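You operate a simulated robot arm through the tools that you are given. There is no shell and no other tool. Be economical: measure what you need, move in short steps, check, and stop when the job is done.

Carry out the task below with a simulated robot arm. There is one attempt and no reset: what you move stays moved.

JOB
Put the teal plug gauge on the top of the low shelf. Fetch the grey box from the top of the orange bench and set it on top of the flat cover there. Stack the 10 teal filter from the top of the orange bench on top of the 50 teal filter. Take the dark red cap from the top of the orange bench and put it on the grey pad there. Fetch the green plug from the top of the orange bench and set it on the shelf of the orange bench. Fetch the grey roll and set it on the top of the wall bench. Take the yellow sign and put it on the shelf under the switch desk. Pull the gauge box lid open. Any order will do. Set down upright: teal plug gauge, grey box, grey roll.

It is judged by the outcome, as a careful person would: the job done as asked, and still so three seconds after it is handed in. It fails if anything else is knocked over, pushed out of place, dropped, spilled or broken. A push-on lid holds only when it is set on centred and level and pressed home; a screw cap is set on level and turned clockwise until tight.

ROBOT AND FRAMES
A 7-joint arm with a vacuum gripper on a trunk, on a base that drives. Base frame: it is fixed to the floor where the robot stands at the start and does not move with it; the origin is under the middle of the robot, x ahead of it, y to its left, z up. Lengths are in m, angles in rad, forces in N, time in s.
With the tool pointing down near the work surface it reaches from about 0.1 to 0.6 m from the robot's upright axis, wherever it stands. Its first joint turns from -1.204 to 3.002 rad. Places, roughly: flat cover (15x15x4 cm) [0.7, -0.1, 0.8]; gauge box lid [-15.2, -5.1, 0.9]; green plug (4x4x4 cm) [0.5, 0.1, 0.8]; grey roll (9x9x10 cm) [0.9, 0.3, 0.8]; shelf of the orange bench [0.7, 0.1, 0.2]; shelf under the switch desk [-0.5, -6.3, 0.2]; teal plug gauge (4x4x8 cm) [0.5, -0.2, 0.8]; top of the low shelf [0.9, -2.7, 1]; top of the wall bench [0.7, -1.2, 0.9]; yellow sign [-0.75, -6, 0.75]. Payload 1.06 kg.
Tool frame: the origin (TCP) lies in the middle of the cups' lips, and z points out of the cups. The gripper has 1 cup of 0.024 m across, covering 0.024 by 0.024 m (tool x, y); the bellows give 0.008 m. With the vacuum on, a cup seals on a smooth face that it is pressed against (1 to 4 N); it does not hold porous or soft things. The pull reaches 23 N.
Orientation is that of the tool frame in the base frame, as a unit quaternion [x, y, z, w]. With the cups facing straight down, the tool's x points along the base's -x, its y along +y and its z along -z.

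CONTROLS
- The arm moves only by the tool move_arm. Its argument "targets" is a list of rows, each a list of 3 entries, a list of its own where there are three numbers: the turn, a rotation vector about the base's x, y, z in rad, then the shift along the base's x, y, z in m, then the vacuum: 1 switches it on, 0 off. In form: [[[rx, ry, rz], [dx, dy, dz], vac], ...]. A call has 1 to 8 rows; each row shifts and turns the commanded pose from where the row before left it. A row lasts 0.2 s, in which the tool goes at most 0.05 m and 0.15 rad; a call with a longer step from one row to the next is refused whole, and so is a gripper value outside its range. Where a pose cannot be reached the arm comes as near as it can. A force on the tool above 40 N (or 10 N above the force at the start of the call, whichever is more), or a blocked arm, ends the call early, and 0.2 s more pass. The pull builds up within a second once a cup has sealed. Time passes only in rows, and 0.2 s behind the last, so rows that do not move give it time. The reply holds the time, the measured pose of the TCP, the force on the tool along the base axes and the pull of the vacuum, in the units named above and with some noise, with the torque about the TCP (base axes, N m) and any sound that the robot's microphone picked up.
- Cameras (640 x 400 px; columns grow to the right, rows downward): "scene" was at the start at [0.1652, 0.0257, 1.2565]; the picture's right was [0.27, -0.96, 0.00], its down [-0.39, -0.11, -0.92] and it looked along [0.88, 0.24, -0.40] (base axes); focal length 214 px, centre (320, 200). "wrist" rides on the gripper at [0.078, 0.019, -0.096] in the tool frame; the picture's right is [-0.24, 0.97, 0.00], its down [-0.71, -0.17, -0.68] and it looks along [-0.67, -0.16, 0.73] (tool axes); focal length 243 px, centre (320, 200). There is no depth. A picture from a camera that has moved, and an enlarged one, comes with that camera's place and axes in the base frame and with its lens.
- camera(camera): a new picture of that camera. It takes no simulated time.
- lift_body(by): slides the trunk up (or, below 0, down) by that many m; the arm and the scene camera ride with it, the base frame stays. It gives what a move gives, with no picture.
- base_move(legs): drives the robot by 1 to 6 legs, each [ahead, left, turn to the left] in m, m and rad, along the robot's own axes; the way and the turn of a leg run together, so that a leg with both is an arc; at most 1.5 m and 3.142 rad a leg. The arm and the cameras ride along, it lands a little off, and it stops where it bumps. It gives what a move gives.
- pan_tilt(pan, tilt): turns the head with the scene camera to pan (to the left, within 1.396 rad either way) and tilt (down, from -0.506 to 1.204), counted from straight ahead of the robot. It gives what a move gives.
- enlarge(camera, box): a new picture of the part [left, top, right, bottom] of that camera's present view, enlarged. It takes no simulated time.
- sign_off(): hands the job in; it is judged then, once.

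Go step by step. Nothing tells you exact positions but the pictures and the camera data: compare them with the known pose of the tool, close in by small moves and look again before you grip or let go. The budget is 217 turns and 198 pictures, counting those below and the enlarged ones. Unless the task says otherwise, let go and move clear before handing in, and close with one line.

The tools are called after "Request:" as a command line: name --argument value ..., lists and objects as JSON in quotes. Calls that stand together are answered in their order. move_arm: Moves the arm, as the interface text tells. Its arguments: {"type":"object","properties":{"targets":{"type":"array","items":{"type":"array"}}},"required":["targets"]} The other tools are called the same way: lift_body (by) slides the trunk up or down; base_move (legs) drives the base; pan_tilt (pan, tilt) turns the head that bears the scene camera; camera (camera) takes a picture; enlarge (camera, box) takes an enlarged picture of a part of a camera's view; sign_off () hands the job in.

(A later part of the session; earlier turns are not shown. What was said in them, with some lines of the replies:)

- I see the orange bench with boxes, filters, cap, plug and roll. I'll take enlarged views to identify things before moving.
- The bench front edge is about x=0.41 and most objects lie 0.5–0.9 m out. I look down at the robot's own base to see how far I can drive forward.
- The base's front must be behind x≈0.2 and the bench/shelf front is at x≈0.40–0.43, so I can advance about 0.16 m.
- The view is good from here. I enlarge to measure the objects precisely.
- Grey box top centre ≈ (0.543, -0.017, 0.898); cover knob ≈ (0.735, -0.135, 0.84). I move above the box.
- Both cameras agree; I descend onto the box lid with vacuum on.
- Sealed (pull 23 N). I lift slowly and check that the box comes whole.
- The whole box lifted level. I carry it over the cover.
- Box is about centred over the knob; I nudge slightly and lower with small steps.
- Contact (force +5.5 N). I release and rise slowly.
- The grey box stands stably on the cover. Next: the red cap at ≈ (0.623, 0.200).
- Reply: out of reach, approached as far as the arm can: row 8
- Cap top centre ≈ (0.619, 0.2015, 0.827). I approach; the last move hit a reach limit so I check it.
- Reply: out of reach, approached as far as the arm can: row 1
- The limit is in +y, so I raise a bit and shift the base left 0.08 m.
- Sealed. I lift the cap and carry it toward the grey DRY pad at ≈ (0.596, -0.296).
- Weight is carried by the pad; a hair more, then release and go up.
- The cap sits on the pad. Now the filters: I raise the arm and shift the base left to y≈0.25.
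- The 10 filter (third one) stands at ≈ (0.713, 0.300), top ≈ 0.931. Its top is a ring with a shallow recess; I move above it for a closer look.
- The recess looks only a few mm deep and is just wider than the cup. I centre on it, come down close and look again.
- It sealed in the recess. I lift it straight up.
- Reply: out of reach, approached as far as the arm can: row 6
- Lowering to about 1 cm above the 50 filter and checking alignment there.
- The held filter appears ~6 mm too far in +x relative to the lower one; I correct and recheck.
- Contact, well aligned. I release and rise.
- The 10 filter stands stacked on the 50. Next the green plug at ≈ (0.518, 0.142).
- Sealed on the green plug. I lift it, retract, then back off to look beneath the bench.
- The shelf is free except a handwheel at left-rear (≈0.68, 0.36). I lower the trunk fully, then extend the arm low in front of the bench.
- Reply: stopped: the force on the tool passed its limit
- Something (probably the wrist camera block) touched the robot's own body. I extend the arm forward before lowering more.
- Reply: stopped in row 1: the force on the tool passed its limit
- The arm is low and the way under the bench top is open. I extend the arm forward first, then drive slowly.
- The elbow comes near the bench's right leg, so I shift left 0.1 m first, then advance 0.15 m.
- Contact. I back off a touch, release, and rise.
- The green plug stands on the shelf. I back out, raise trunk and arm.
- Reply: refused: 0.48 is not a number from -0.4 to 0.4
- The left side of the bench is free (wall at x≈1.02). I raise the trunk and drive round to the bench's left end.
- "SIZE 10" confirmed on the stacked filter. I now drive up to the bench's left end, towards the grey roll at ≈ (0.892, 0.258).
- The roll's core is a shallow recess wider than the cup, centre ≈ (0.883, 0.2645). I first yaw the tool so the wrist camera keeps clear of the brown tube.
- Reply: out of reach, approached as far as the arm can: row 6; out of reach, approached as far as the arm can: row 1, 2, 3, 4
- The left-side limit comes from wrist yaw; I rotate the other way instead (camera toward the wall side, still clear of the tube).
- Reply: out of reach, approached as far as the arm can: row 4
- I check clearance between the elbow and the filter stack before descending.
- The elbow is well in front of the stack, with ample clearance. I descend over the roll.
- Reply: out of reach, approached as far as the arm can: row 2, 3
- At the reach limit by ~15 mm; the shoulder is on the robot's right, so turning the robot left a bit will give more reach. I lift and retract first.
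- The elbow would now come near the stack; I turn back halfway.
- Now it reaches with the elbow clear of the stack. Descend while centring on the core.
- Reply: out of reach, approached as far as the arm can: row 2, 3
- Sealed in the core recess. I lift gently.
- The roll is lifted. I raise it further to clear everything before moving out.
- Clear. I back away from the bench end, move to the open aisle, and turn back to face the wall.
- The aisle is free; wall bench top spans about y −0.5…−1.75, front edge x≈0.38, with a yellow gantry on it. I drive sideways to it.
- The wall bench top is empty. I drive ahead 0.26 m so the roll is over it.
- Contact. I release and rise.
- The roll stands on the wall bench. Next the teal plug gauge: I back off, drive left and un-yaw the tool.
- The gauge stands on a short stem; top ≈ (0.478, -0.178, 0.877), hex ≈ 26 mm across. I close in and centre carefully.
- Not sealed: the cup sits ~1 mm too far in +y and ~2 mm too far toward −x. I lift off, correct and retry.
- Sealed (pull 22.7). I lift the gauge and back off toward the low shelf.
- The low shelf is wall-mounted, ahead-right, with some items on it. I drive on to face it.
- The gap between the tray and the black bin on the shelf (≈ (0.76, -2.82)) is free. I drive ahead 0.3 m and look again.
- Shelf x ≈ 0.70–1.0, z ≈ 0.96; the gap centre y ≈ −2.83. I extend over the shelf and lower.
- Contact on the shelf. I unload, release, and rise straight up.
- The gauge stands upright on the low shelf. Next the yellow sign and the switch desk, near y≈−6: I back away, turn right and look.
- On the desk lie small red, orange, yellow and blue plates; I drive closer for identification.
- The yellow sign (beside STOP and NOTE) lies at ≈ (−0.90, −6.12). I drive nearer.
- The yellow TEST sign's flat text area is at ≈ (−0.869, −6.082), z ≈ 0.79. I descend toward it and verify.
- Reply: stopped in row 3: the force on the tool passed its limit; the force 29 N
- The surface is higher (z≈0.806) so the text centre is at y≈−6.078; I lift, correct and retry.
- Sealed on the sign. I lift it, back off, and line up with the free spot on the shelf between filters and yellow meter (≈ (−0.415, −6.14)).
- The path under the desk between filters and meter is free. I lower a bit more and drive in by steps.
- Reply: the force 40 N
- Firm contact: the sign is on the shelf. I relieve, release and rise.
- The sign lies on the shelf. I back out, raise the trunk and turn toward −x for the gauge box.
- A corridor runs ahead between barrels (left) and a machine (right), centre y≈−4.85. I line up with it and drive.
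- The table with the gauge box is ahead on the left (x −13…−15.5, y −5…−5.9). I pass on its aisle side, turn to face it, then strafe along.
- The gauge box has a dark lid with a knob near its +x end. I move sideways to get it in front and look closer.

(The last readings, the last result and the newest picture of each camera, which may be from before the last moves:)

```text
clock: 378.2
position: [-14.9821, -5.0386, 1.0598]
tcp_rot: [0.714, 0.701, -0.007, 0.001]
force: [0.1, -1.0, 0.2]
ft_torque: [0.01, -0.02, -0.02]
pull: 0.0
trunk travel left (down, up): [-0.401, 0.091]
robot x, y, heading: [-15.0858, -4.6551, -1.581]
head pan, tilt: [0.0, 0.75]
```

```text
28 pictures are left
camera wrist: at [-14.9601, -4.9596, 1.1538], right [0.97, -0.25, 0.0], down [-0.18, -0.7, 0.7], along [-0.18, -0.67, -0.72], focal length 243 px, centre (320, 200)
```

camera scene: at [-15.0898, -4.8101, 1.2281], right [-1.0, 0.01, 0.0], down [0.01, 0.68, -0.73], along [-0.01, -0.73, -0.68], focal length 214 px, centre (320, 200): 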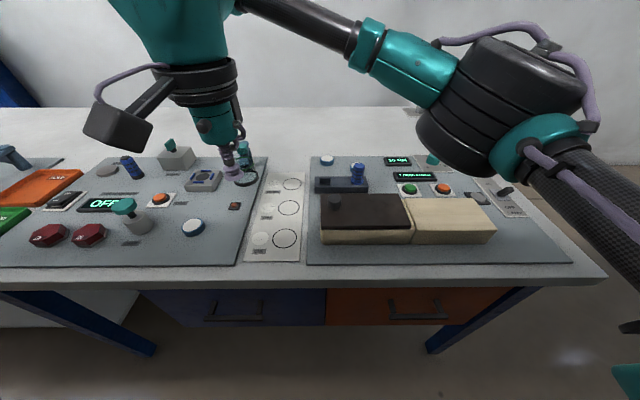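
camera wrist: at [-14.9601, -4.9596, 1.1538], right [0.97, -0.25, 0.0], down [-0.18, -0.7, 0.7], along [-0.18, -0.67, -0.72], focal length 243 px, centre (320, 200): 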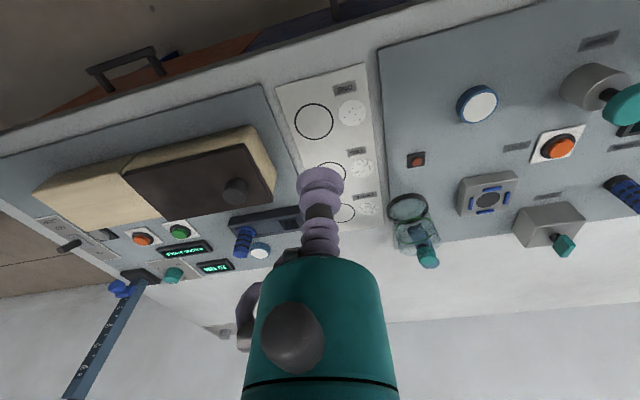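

Request:
enlarge --camera "scene" --box '[305, 165, 505, 265]'

Request:
enlarge --camera "wrist" --box '[120, 110, 300, 230]'

```text
3.20 times, centred on (405, 215) of scene
camera zoom: at [-15.0898, -4.8101, 1.2281], right [-1.0, 0.01, 0.0], down [0.01, 0.68, -0.73], along [-0.01, -0.73, -0.68], focal length 686 px, centre (48, 152)
```

zoom: 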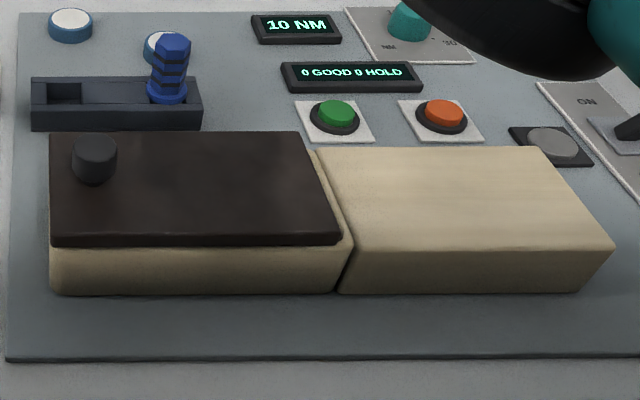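

```text
3.33 times, centred on (210, 170) of wrist
camera zoom: at [-14.9601, -4.9596, 1.1538], right [0.97, -0.25, 0.0], down [-0.18, -0.7, 0.7], along [-0.18, -0.67, -0.72], focal length 809 px, centre (687, 300)
```

zoom: 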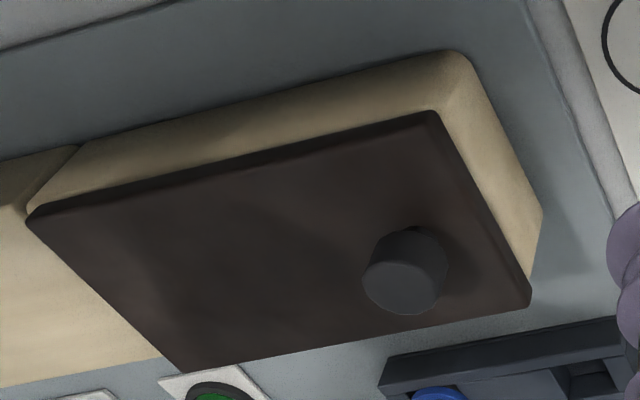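

The knob is at ≈ (−15.1255, −5.143, 0.919); the lid spans x −15.095…−15.275, y −5.086…−5.184. I'll grip the flat lid just beside the knob and probe how it moves.

Request:
move_arm --targets '[[[0, 0, 0], [-0.038, -0.0193, 0], 0], [[0, 0, 0], [-0.038, -0.0193, 0], 0], [[0, 0, 0], [-0.038, -0.0193, 0], 0], [[0, 0, 0], [-0.038, -0.0193, 0], 0], [[0, 0, 0], [-0.038, -0.0193, 0], 0], [[0, 0, 0], [0, 0, -0.05], 0], [[0, 0, 0], [0, 0, -0.05], 0], [[0, 0, 0], [0, 0, -0.02], 0]]'

Request:
camera --camera "wrist"

Request:
camera --camera "scene"

```text
clock: 380.1
position: [-15.1735, -5.1358, 0.941]
tcp_rot: [0.714, 0.7, -0.009, 0.002]
force: [0.5, 0.6, 0.5]
ft_torque: [0.01, -0.03, 0.02]
pull: 0.1
trunk travel left (down, up): [-0.401, 0.091]
robot x, y, heading: [-15.0899, -4.6564, -1.585]
head pan, tilt: [0.0, 0.75]
```

```text
25 pictures are left
camera wrist: at [-15.1512, -5.0571, 1.0337], right [0.97, -0.26, 0.0], down [-0.18, -0.7, 0.7], along [-0.18, -0.67, -0.72], focal length 243 px, centre (320, 200)
```

wrist: 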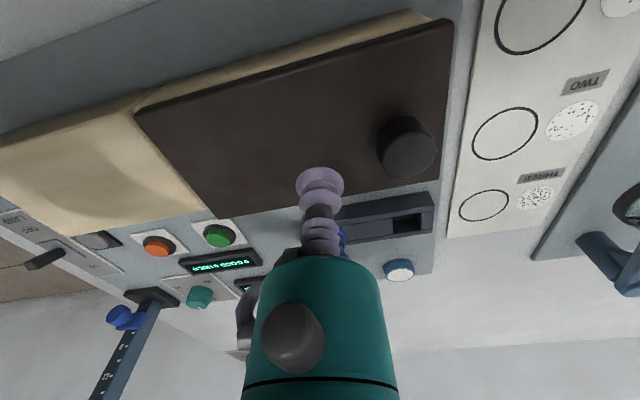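

```text
24 pictures are left
camera scene: at [-15.0898, -4.8101, 1.2281], right [-1.0, 0.01, 0.0], down [0.01, 0.68, -0.73], along [-0.01, -0.73, -0.68], focal length 214 px, centre (320, 200)
```

scene: 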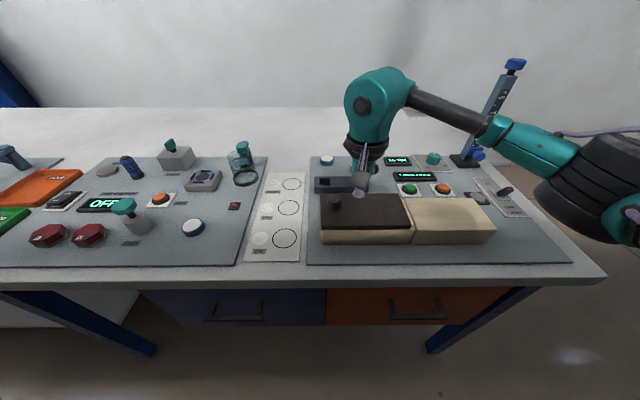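

Request:
move_arm --targets '[[[0, 0, 0], [0, 0.003, -0.025], 0], [[0, 0, 0], [0, 0, -0.006], 1], [[0, 0, 0], [0, 0, -0.003], 1], [[0, 0, 0], [0, 0, -0.003], 1], [[0, 0, 0], [0, 0, 0], 1]]'

```text
clock: 381.2
position: [-15.1729, -5.131, 0.9033]
tcp_rot: [0.714, 0.7, -0.008, 0.001]
force: [0.5, -0.6, -0.1]
ft_torque: [-0.01, 0.01, 0.0]
pull: 0.0
trunk travel left (down, up): [-0.401, 0.091]
robot x, y, heading: [-15.0905, -4.6509, -1.574]
head pan, tilt: [0.0, 0.75]
```

Request:
move_arm --targets '[[[0, 0, 0], [0, 0, -0.003], 1], [[0, 0, 0], [0, 0, -0.002], 1], [[0, 0, 0], [0, 0, 0], 1]]'

```text
clock: 382.1
position: [-15.1731, -5.1315, 0.8966]
tcp_rot: [0.714, 0.7, -0.006, 0.001]
force: [0.1, 3.0, -12.9]
ft_torque: [0.04, -0.08, -0.01]
pull: 22.9
trunk travel left (down, up): [-0.401, 0.091]
robot x, y, heading: [-15.0946, -4.6528, -1.583]
head pan, tilt: [0.0, 0.75]
```

Sealed on the lid. First a small probe: slide +x by a few mm.

Request:
move_arm --targets '[[[0, 0, 0], [0, 0, 0.002], 1], [[0, 0, 0], [0.004, 0, 0], 1], [[0, 0, 0], [0.004, 0, 0], 1], [[0, 0, 0], [0, 0, 0], 1]]'

```text
clock: 383.1
position: [-15.1632, -5.1327, 0.9002]
tcp_rot: [0.714, 0.7, -0.007, 0.0]
force: [0.6, -0.8, -22.5]
ft_torque: [-0.01, 0.01, -0.01]
pull: 23.0
trunk travel left (down, up): [-0.401, 0.091]
robot x, y, heading: [-15.0862, -4.6534, -1.583]
head pan, tilt: [0.0, 0.75]
```

The lid resists lifting but slides in +x with little force: it's a sliding lid. I relieve the upward pull and keep sliding.

Request:
move_arm --targets '[[[0, 0, 0], [0, 0, -0.003], 1], [[0, 0, 0], [0.008, 0, 0], 1], [[0, 0, 0], [0.01, 0, 0], 1], [[0, 0, 0], [0, 0, 0], 1]]'

Request:
enlarge --camera "scene" --box '[305, 165, 505, 265]'

```text
clock: 384.1
position: [-15.1499, -5.1324, 0.8987]
tcp_rot: [0.716, 0.698, -0.007, 0.003]
force: [-20.0, 1.1, -5.4]
ft_torque: [0.1, -0.2, 0.0]
pull: 22.8
trunk travel left (down, up): [-0.401, 0.091]
robot x, y, heading: [-15.0897, -4.654, -1.583]
head pan, tilt: [0.0, 0.75]
```

```text
3.20 times, centred on (405, 215) of scene
camera zoom: at [-15.0925, -4.8104, 1.2282], right [-1.0, 0.01, 0.0], down [0.01, 0.68, -0.73], along [-0.01, -0.73, -0.68], focal length 686 px, centre (48, 152)
```

zoom: 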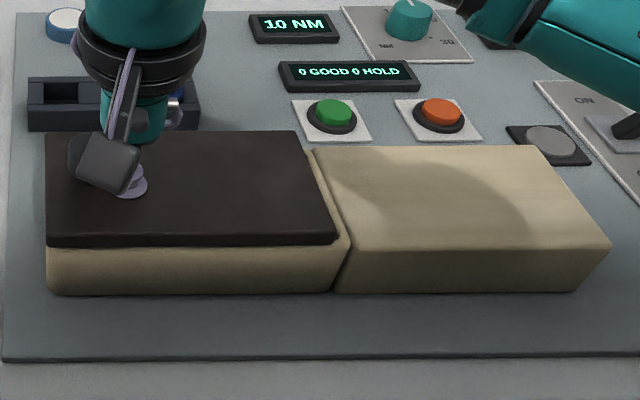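

The lid edges did not move and the force rose to 20 N, so +x is wrong. The adjacent block is level with the lid's underside, so I probe −x.

Request:
move_arm --targets '[[[0, 0, 0], [-0.008, 0, 0], 1], [[0, 0, 0], [-0.008, 0, -0.001], 1], [[0, 0, 0], [-0.008, 0, 0], 1], [[0, 0, 0], [-0.006, 0, 0], 1], [[0, 0, 0], [-0.006, 0, 0], 1], [[0, 0, 0], [0, 0, 0], 1]]'

Request:
enlarge --camera "scene" --box '[305, 165, 505, 265]'

```text
clock: 385.4
position: [-15.1823, -5.1327, 0.8985]
tcp_rot: [0.715, 0.699, -0.008, 0.003]
force: [-0.5, -5.7, 0.5]
ft_torque: [-0.04, -0.13, 0.0]
pull: 23.4
trunk travel left (down, up): [-0.401, 0.091]
robot x, y, heading: [-15.0914, -4.6535, -1.577]
head pan, tilt: [0.0, 0.75]
```

```text
3.20 times, centred on (405, 215) of scene
camera zoom: at [-15.0898, -4.8108, 1.2281], right [-1.0, 0.01, 0.0], down [0.01, 0.68, -0.73], along [-0.01, -0.73, -0.68], focal length 686 px, centre (48, 152)
```

zoom: 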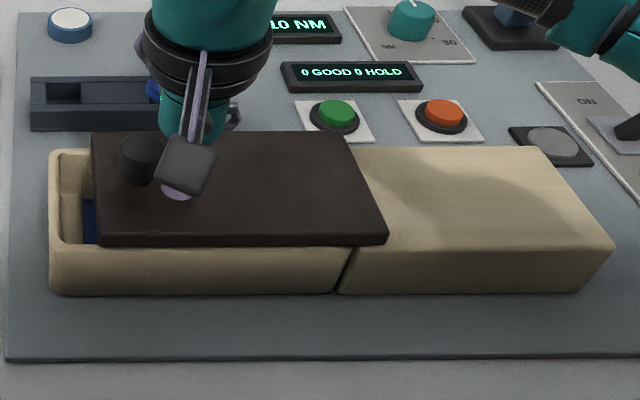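

It slides open in −x onto the block. I continue sliding.

Request:
move_arm --targets '[[[0, 0, 0], [-0.012, 0, 0], 1], [[0, 0, 0], [-0.012, 0, 0], 1], [[0, 0, 0], [-0.012, 0, 0], 1], [[0, 0, 0], [-0.012, 0, 0], 1], [[0, 0, 0], [-0.012, 0, 0], 1], [[0, 0, 0], [-0.012, 0, 0], 1], [[0, 0, 0], [0, 0, 0], 1]]'

Request:
camera --camera "scene"

```text
clock: 387.1
position: [-15.2543, -5.1318, 0.8956]
tcp_rot: [0.714, 0.7, -0.007, 0.001]
force: [0.2, -4.3, 1.5]
ft_torque: [0.02, -0.12, -0.08]
pull: 22.3
trunk travel left (down, up): [-0.401, 0.091]
robot x, y, heading: [-15.0895, -4.6555, -1.579]
head pan, tilt: [0.0, 0.75]
```

```text
21 pictures are left
camera scene: at [-15.0898, -4.8106, 1.228], right [-1.0, 0.01, 0.0], down [0.01, 0.68, -0.73], along [-0.01, -0.73, -0.68], focal length 214 px, centre (320, 200)
```

scene: 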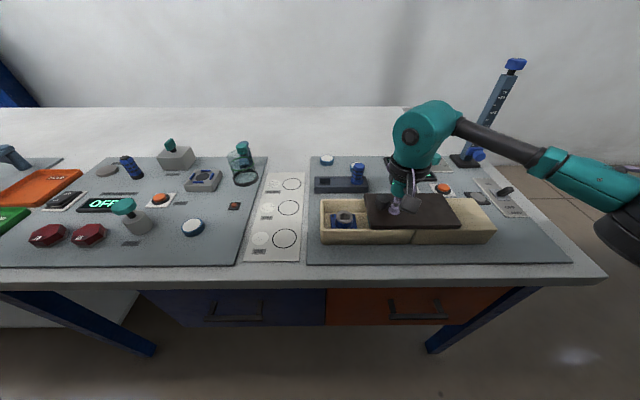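

Request:
move_arm --targets '[[[0, 0, 0], [-0.012, 0.001, 0], 1], [[0, 0, 0], [-0.012, 0.001, 0], 1], [[0, 0, 0], [-0.012, 0, 0], 1], [[0, 0, 0], [-0.01, 0, 0], 1], [[0, 0, 0], [-0.01, 0, 0], 1], [[0, 0, 0], [0, 0, 0], 1]]'

Request:
enlarge --camera "scene" --box '[305, 165, 535, 265]'

```text
clock: 388.4
position: [-15.3093, -5.1304, 0.8964]
tcp_rot: [0.714, 0.7, -0.008, 0.001]
force: [-0.1, -6.6, -0.1]
ft_torque: [0.05, -0.05, -0.06]
pull: 22.7
trunk travel left (down, up): [-0.401, 0.091]
robot x, y, heading: [-15.091, -4.6549, -1.582]
head pan, tilt: [0.0, 0.75]
```

```text
2.78 times, centred on (420, 215) of scene
camera zoom: at [-15.0898, -4.8109, 1.228], right [-1.0, 0.01, 0.0], down [0.01, 0.68, -0.73], along [-0.01, -0.73, -0.68], focal length 597 px, centre (42, 158)
```

zoom: 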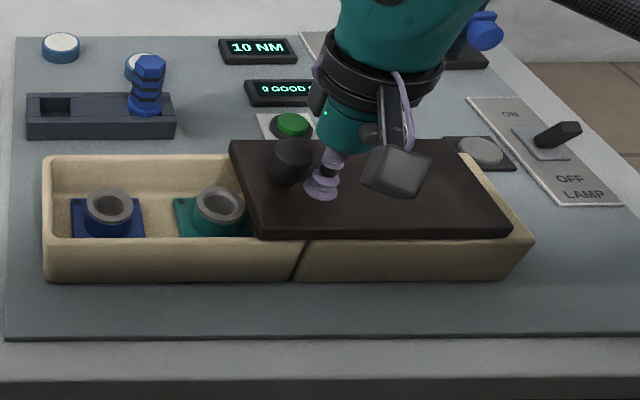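

Request:
move_arm --targets '[[[0, 0, 0], [-0.008, -0.001, 0], 1], [[0, 0, 0], [-0.008, 0, 0], 1], [[0, 0, 0], [-0.006, 0, 0], 1], [[0, 0, 0], [0, 0, 0], 1]]'

Request:
enlarge --camera "scene" --box '[305, 165, 535, 265]'

```text
clock: 389.4
position: [-15.3312, -5.1303, 0.8964]
tcp_rot: [0.714, 0.7, -0.007, 0.001]
force: [5.2, 3.4, -3.4]
ft_torque: [0.06, -0.09, -0.03]
pull: 23.4
trunk travel left (down, up): [-0.401, 0.091]
robot x, y, heading: [-15.0891, -4.6546, -1.577]
head pan, tilt: [0.0, 0.75]
```

```text
2.78 times, centred on (420, 215) of scene
camera zoom: at [-15.0892, -4.8099, 1.2281], right [-1.0, 0.01, 0.0], down [0.01, 0.68, -0.73], along [-0.01, -0.73, -0.68], focal length 597 px, centre (42, 158)
```

zoom: 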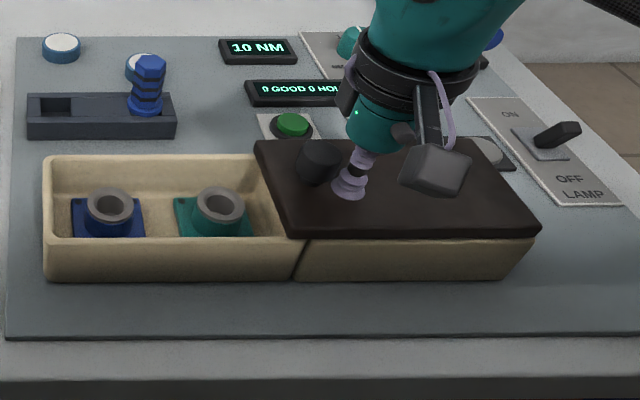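

Request:
move_arm --targets '[[[0, 0, 0], [-0.004, 0, 0], 1], [[0, 0, 0], [0, 0, 0], 1]]'

```text
clock: 390.1
position: [-15.3331, -5.1313, 0.8977]
tcp_rot: [0.714, 0.7, -0.008, 0.001]
force: [9.9, -1.3, 0.0]
ft_torque: [0.12, 0.07, -0.03]
pull: 22.6
trunk travel left (down, up): [-0.401, 0.091]
robot x, y, heading: [-15.0901, -4.6541, -1.581]
head pan, tilt: [0.0, 0.75]
```

The lid is at its end stop, fully open. I release and rise clear.

Request:
move_arm --targets '[[[0, 0, 0], [0.003, 0, 0], 1], [[0, 0, 0], [0, 0, 0], 0], [[0, 0, 0], [0, 0, 0], 0], [[0, 0, 0], [0, 0, 0], 0], [[0, 0, 0], [0, 0, 0.006], 0], [[0, 0, 0], [0, 0, 0.02], 0], [[0, 0, 0], [0, 0, 0.05], 0], [[0, 0, 0], [0, 0.02, 0.04], 0]]'

Request:
camera --camera "scene"

```text
clock: 391.9
position: [-15.3316, -5.112, 1.0139]
tcp_rot: [0.714, 0.7, -0.007, 0.001]
force: [-0.5, 0.4, 1.1]
ft_torque: [0.01, -0.01, 0.01]
pull: 0.1
trunk travel left (down, up): [-0.401, 0.091]
robot x, y, heading: [-15.0902, -4.6545, -1.576]
head pan, tilt: [0.0, 0.75]
```

```text
18 pictures are left
camera scene: at [-15.0897, -4.8098, 1.2282], right [-1.0, 0.01, 0.0], down [0.01, 0.68, -0.73], along [-0.01, -0.73, -0.68], focal length 214 px, centre (320, 200)
```

scene: 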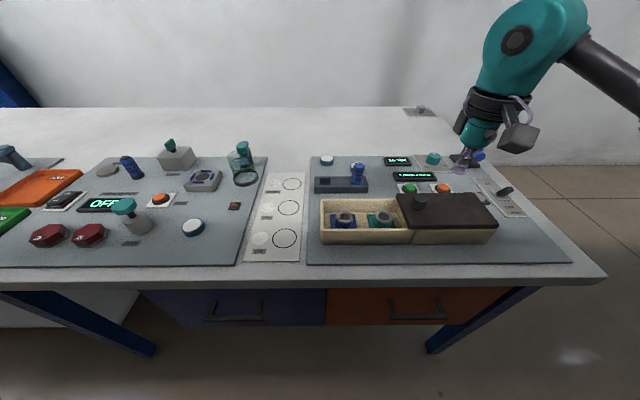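

The lid is fully open and everything else undisturbed. I back clear and take a last look.

Request:
base_move --legs '[[-0.3, 0, 0]]'

Request:
camera --camera "scene"

```text
clock: 393.9
position: [-15.3273, -4.8142, 1.0136]
tcp_rot: [0.713, 0.701, -0.008, 0.003]
force: [0.8, -0.3, -1.1]
ft_torque: [0.0, 0.0, 0.0]
pull: 0.0
trunk travel left (down, up): [-0.401, 0.091]
robot x, y, heading: [-15.0919, -4.3603, -1.578]
head pan, tilt: [0.0, 0.75]
```

```text
17 pictures are left
camera scene: at [-15.087, -4.5121, 1.2282], right [-1.0, 0.01, 0.0], down [0.0, 0.68, -0.73], along [0.0, -0.73, -0.68], focal length 214 px, centre (320, 200)
```

scene: 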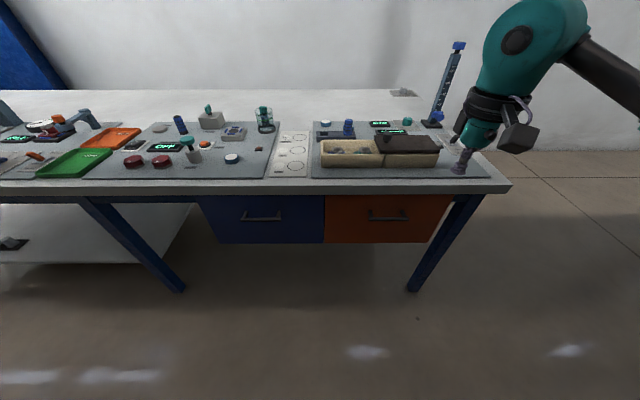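

All eight parts are done, nothing is held, and the arm is clear, so I hand the job in.

Request:
sign_off

```text
The job is handed in.
```

All eight parts of the job are done and handed in; each placement looked right in the pictures when I released it, but I did not go back to recheck the earlier ones.
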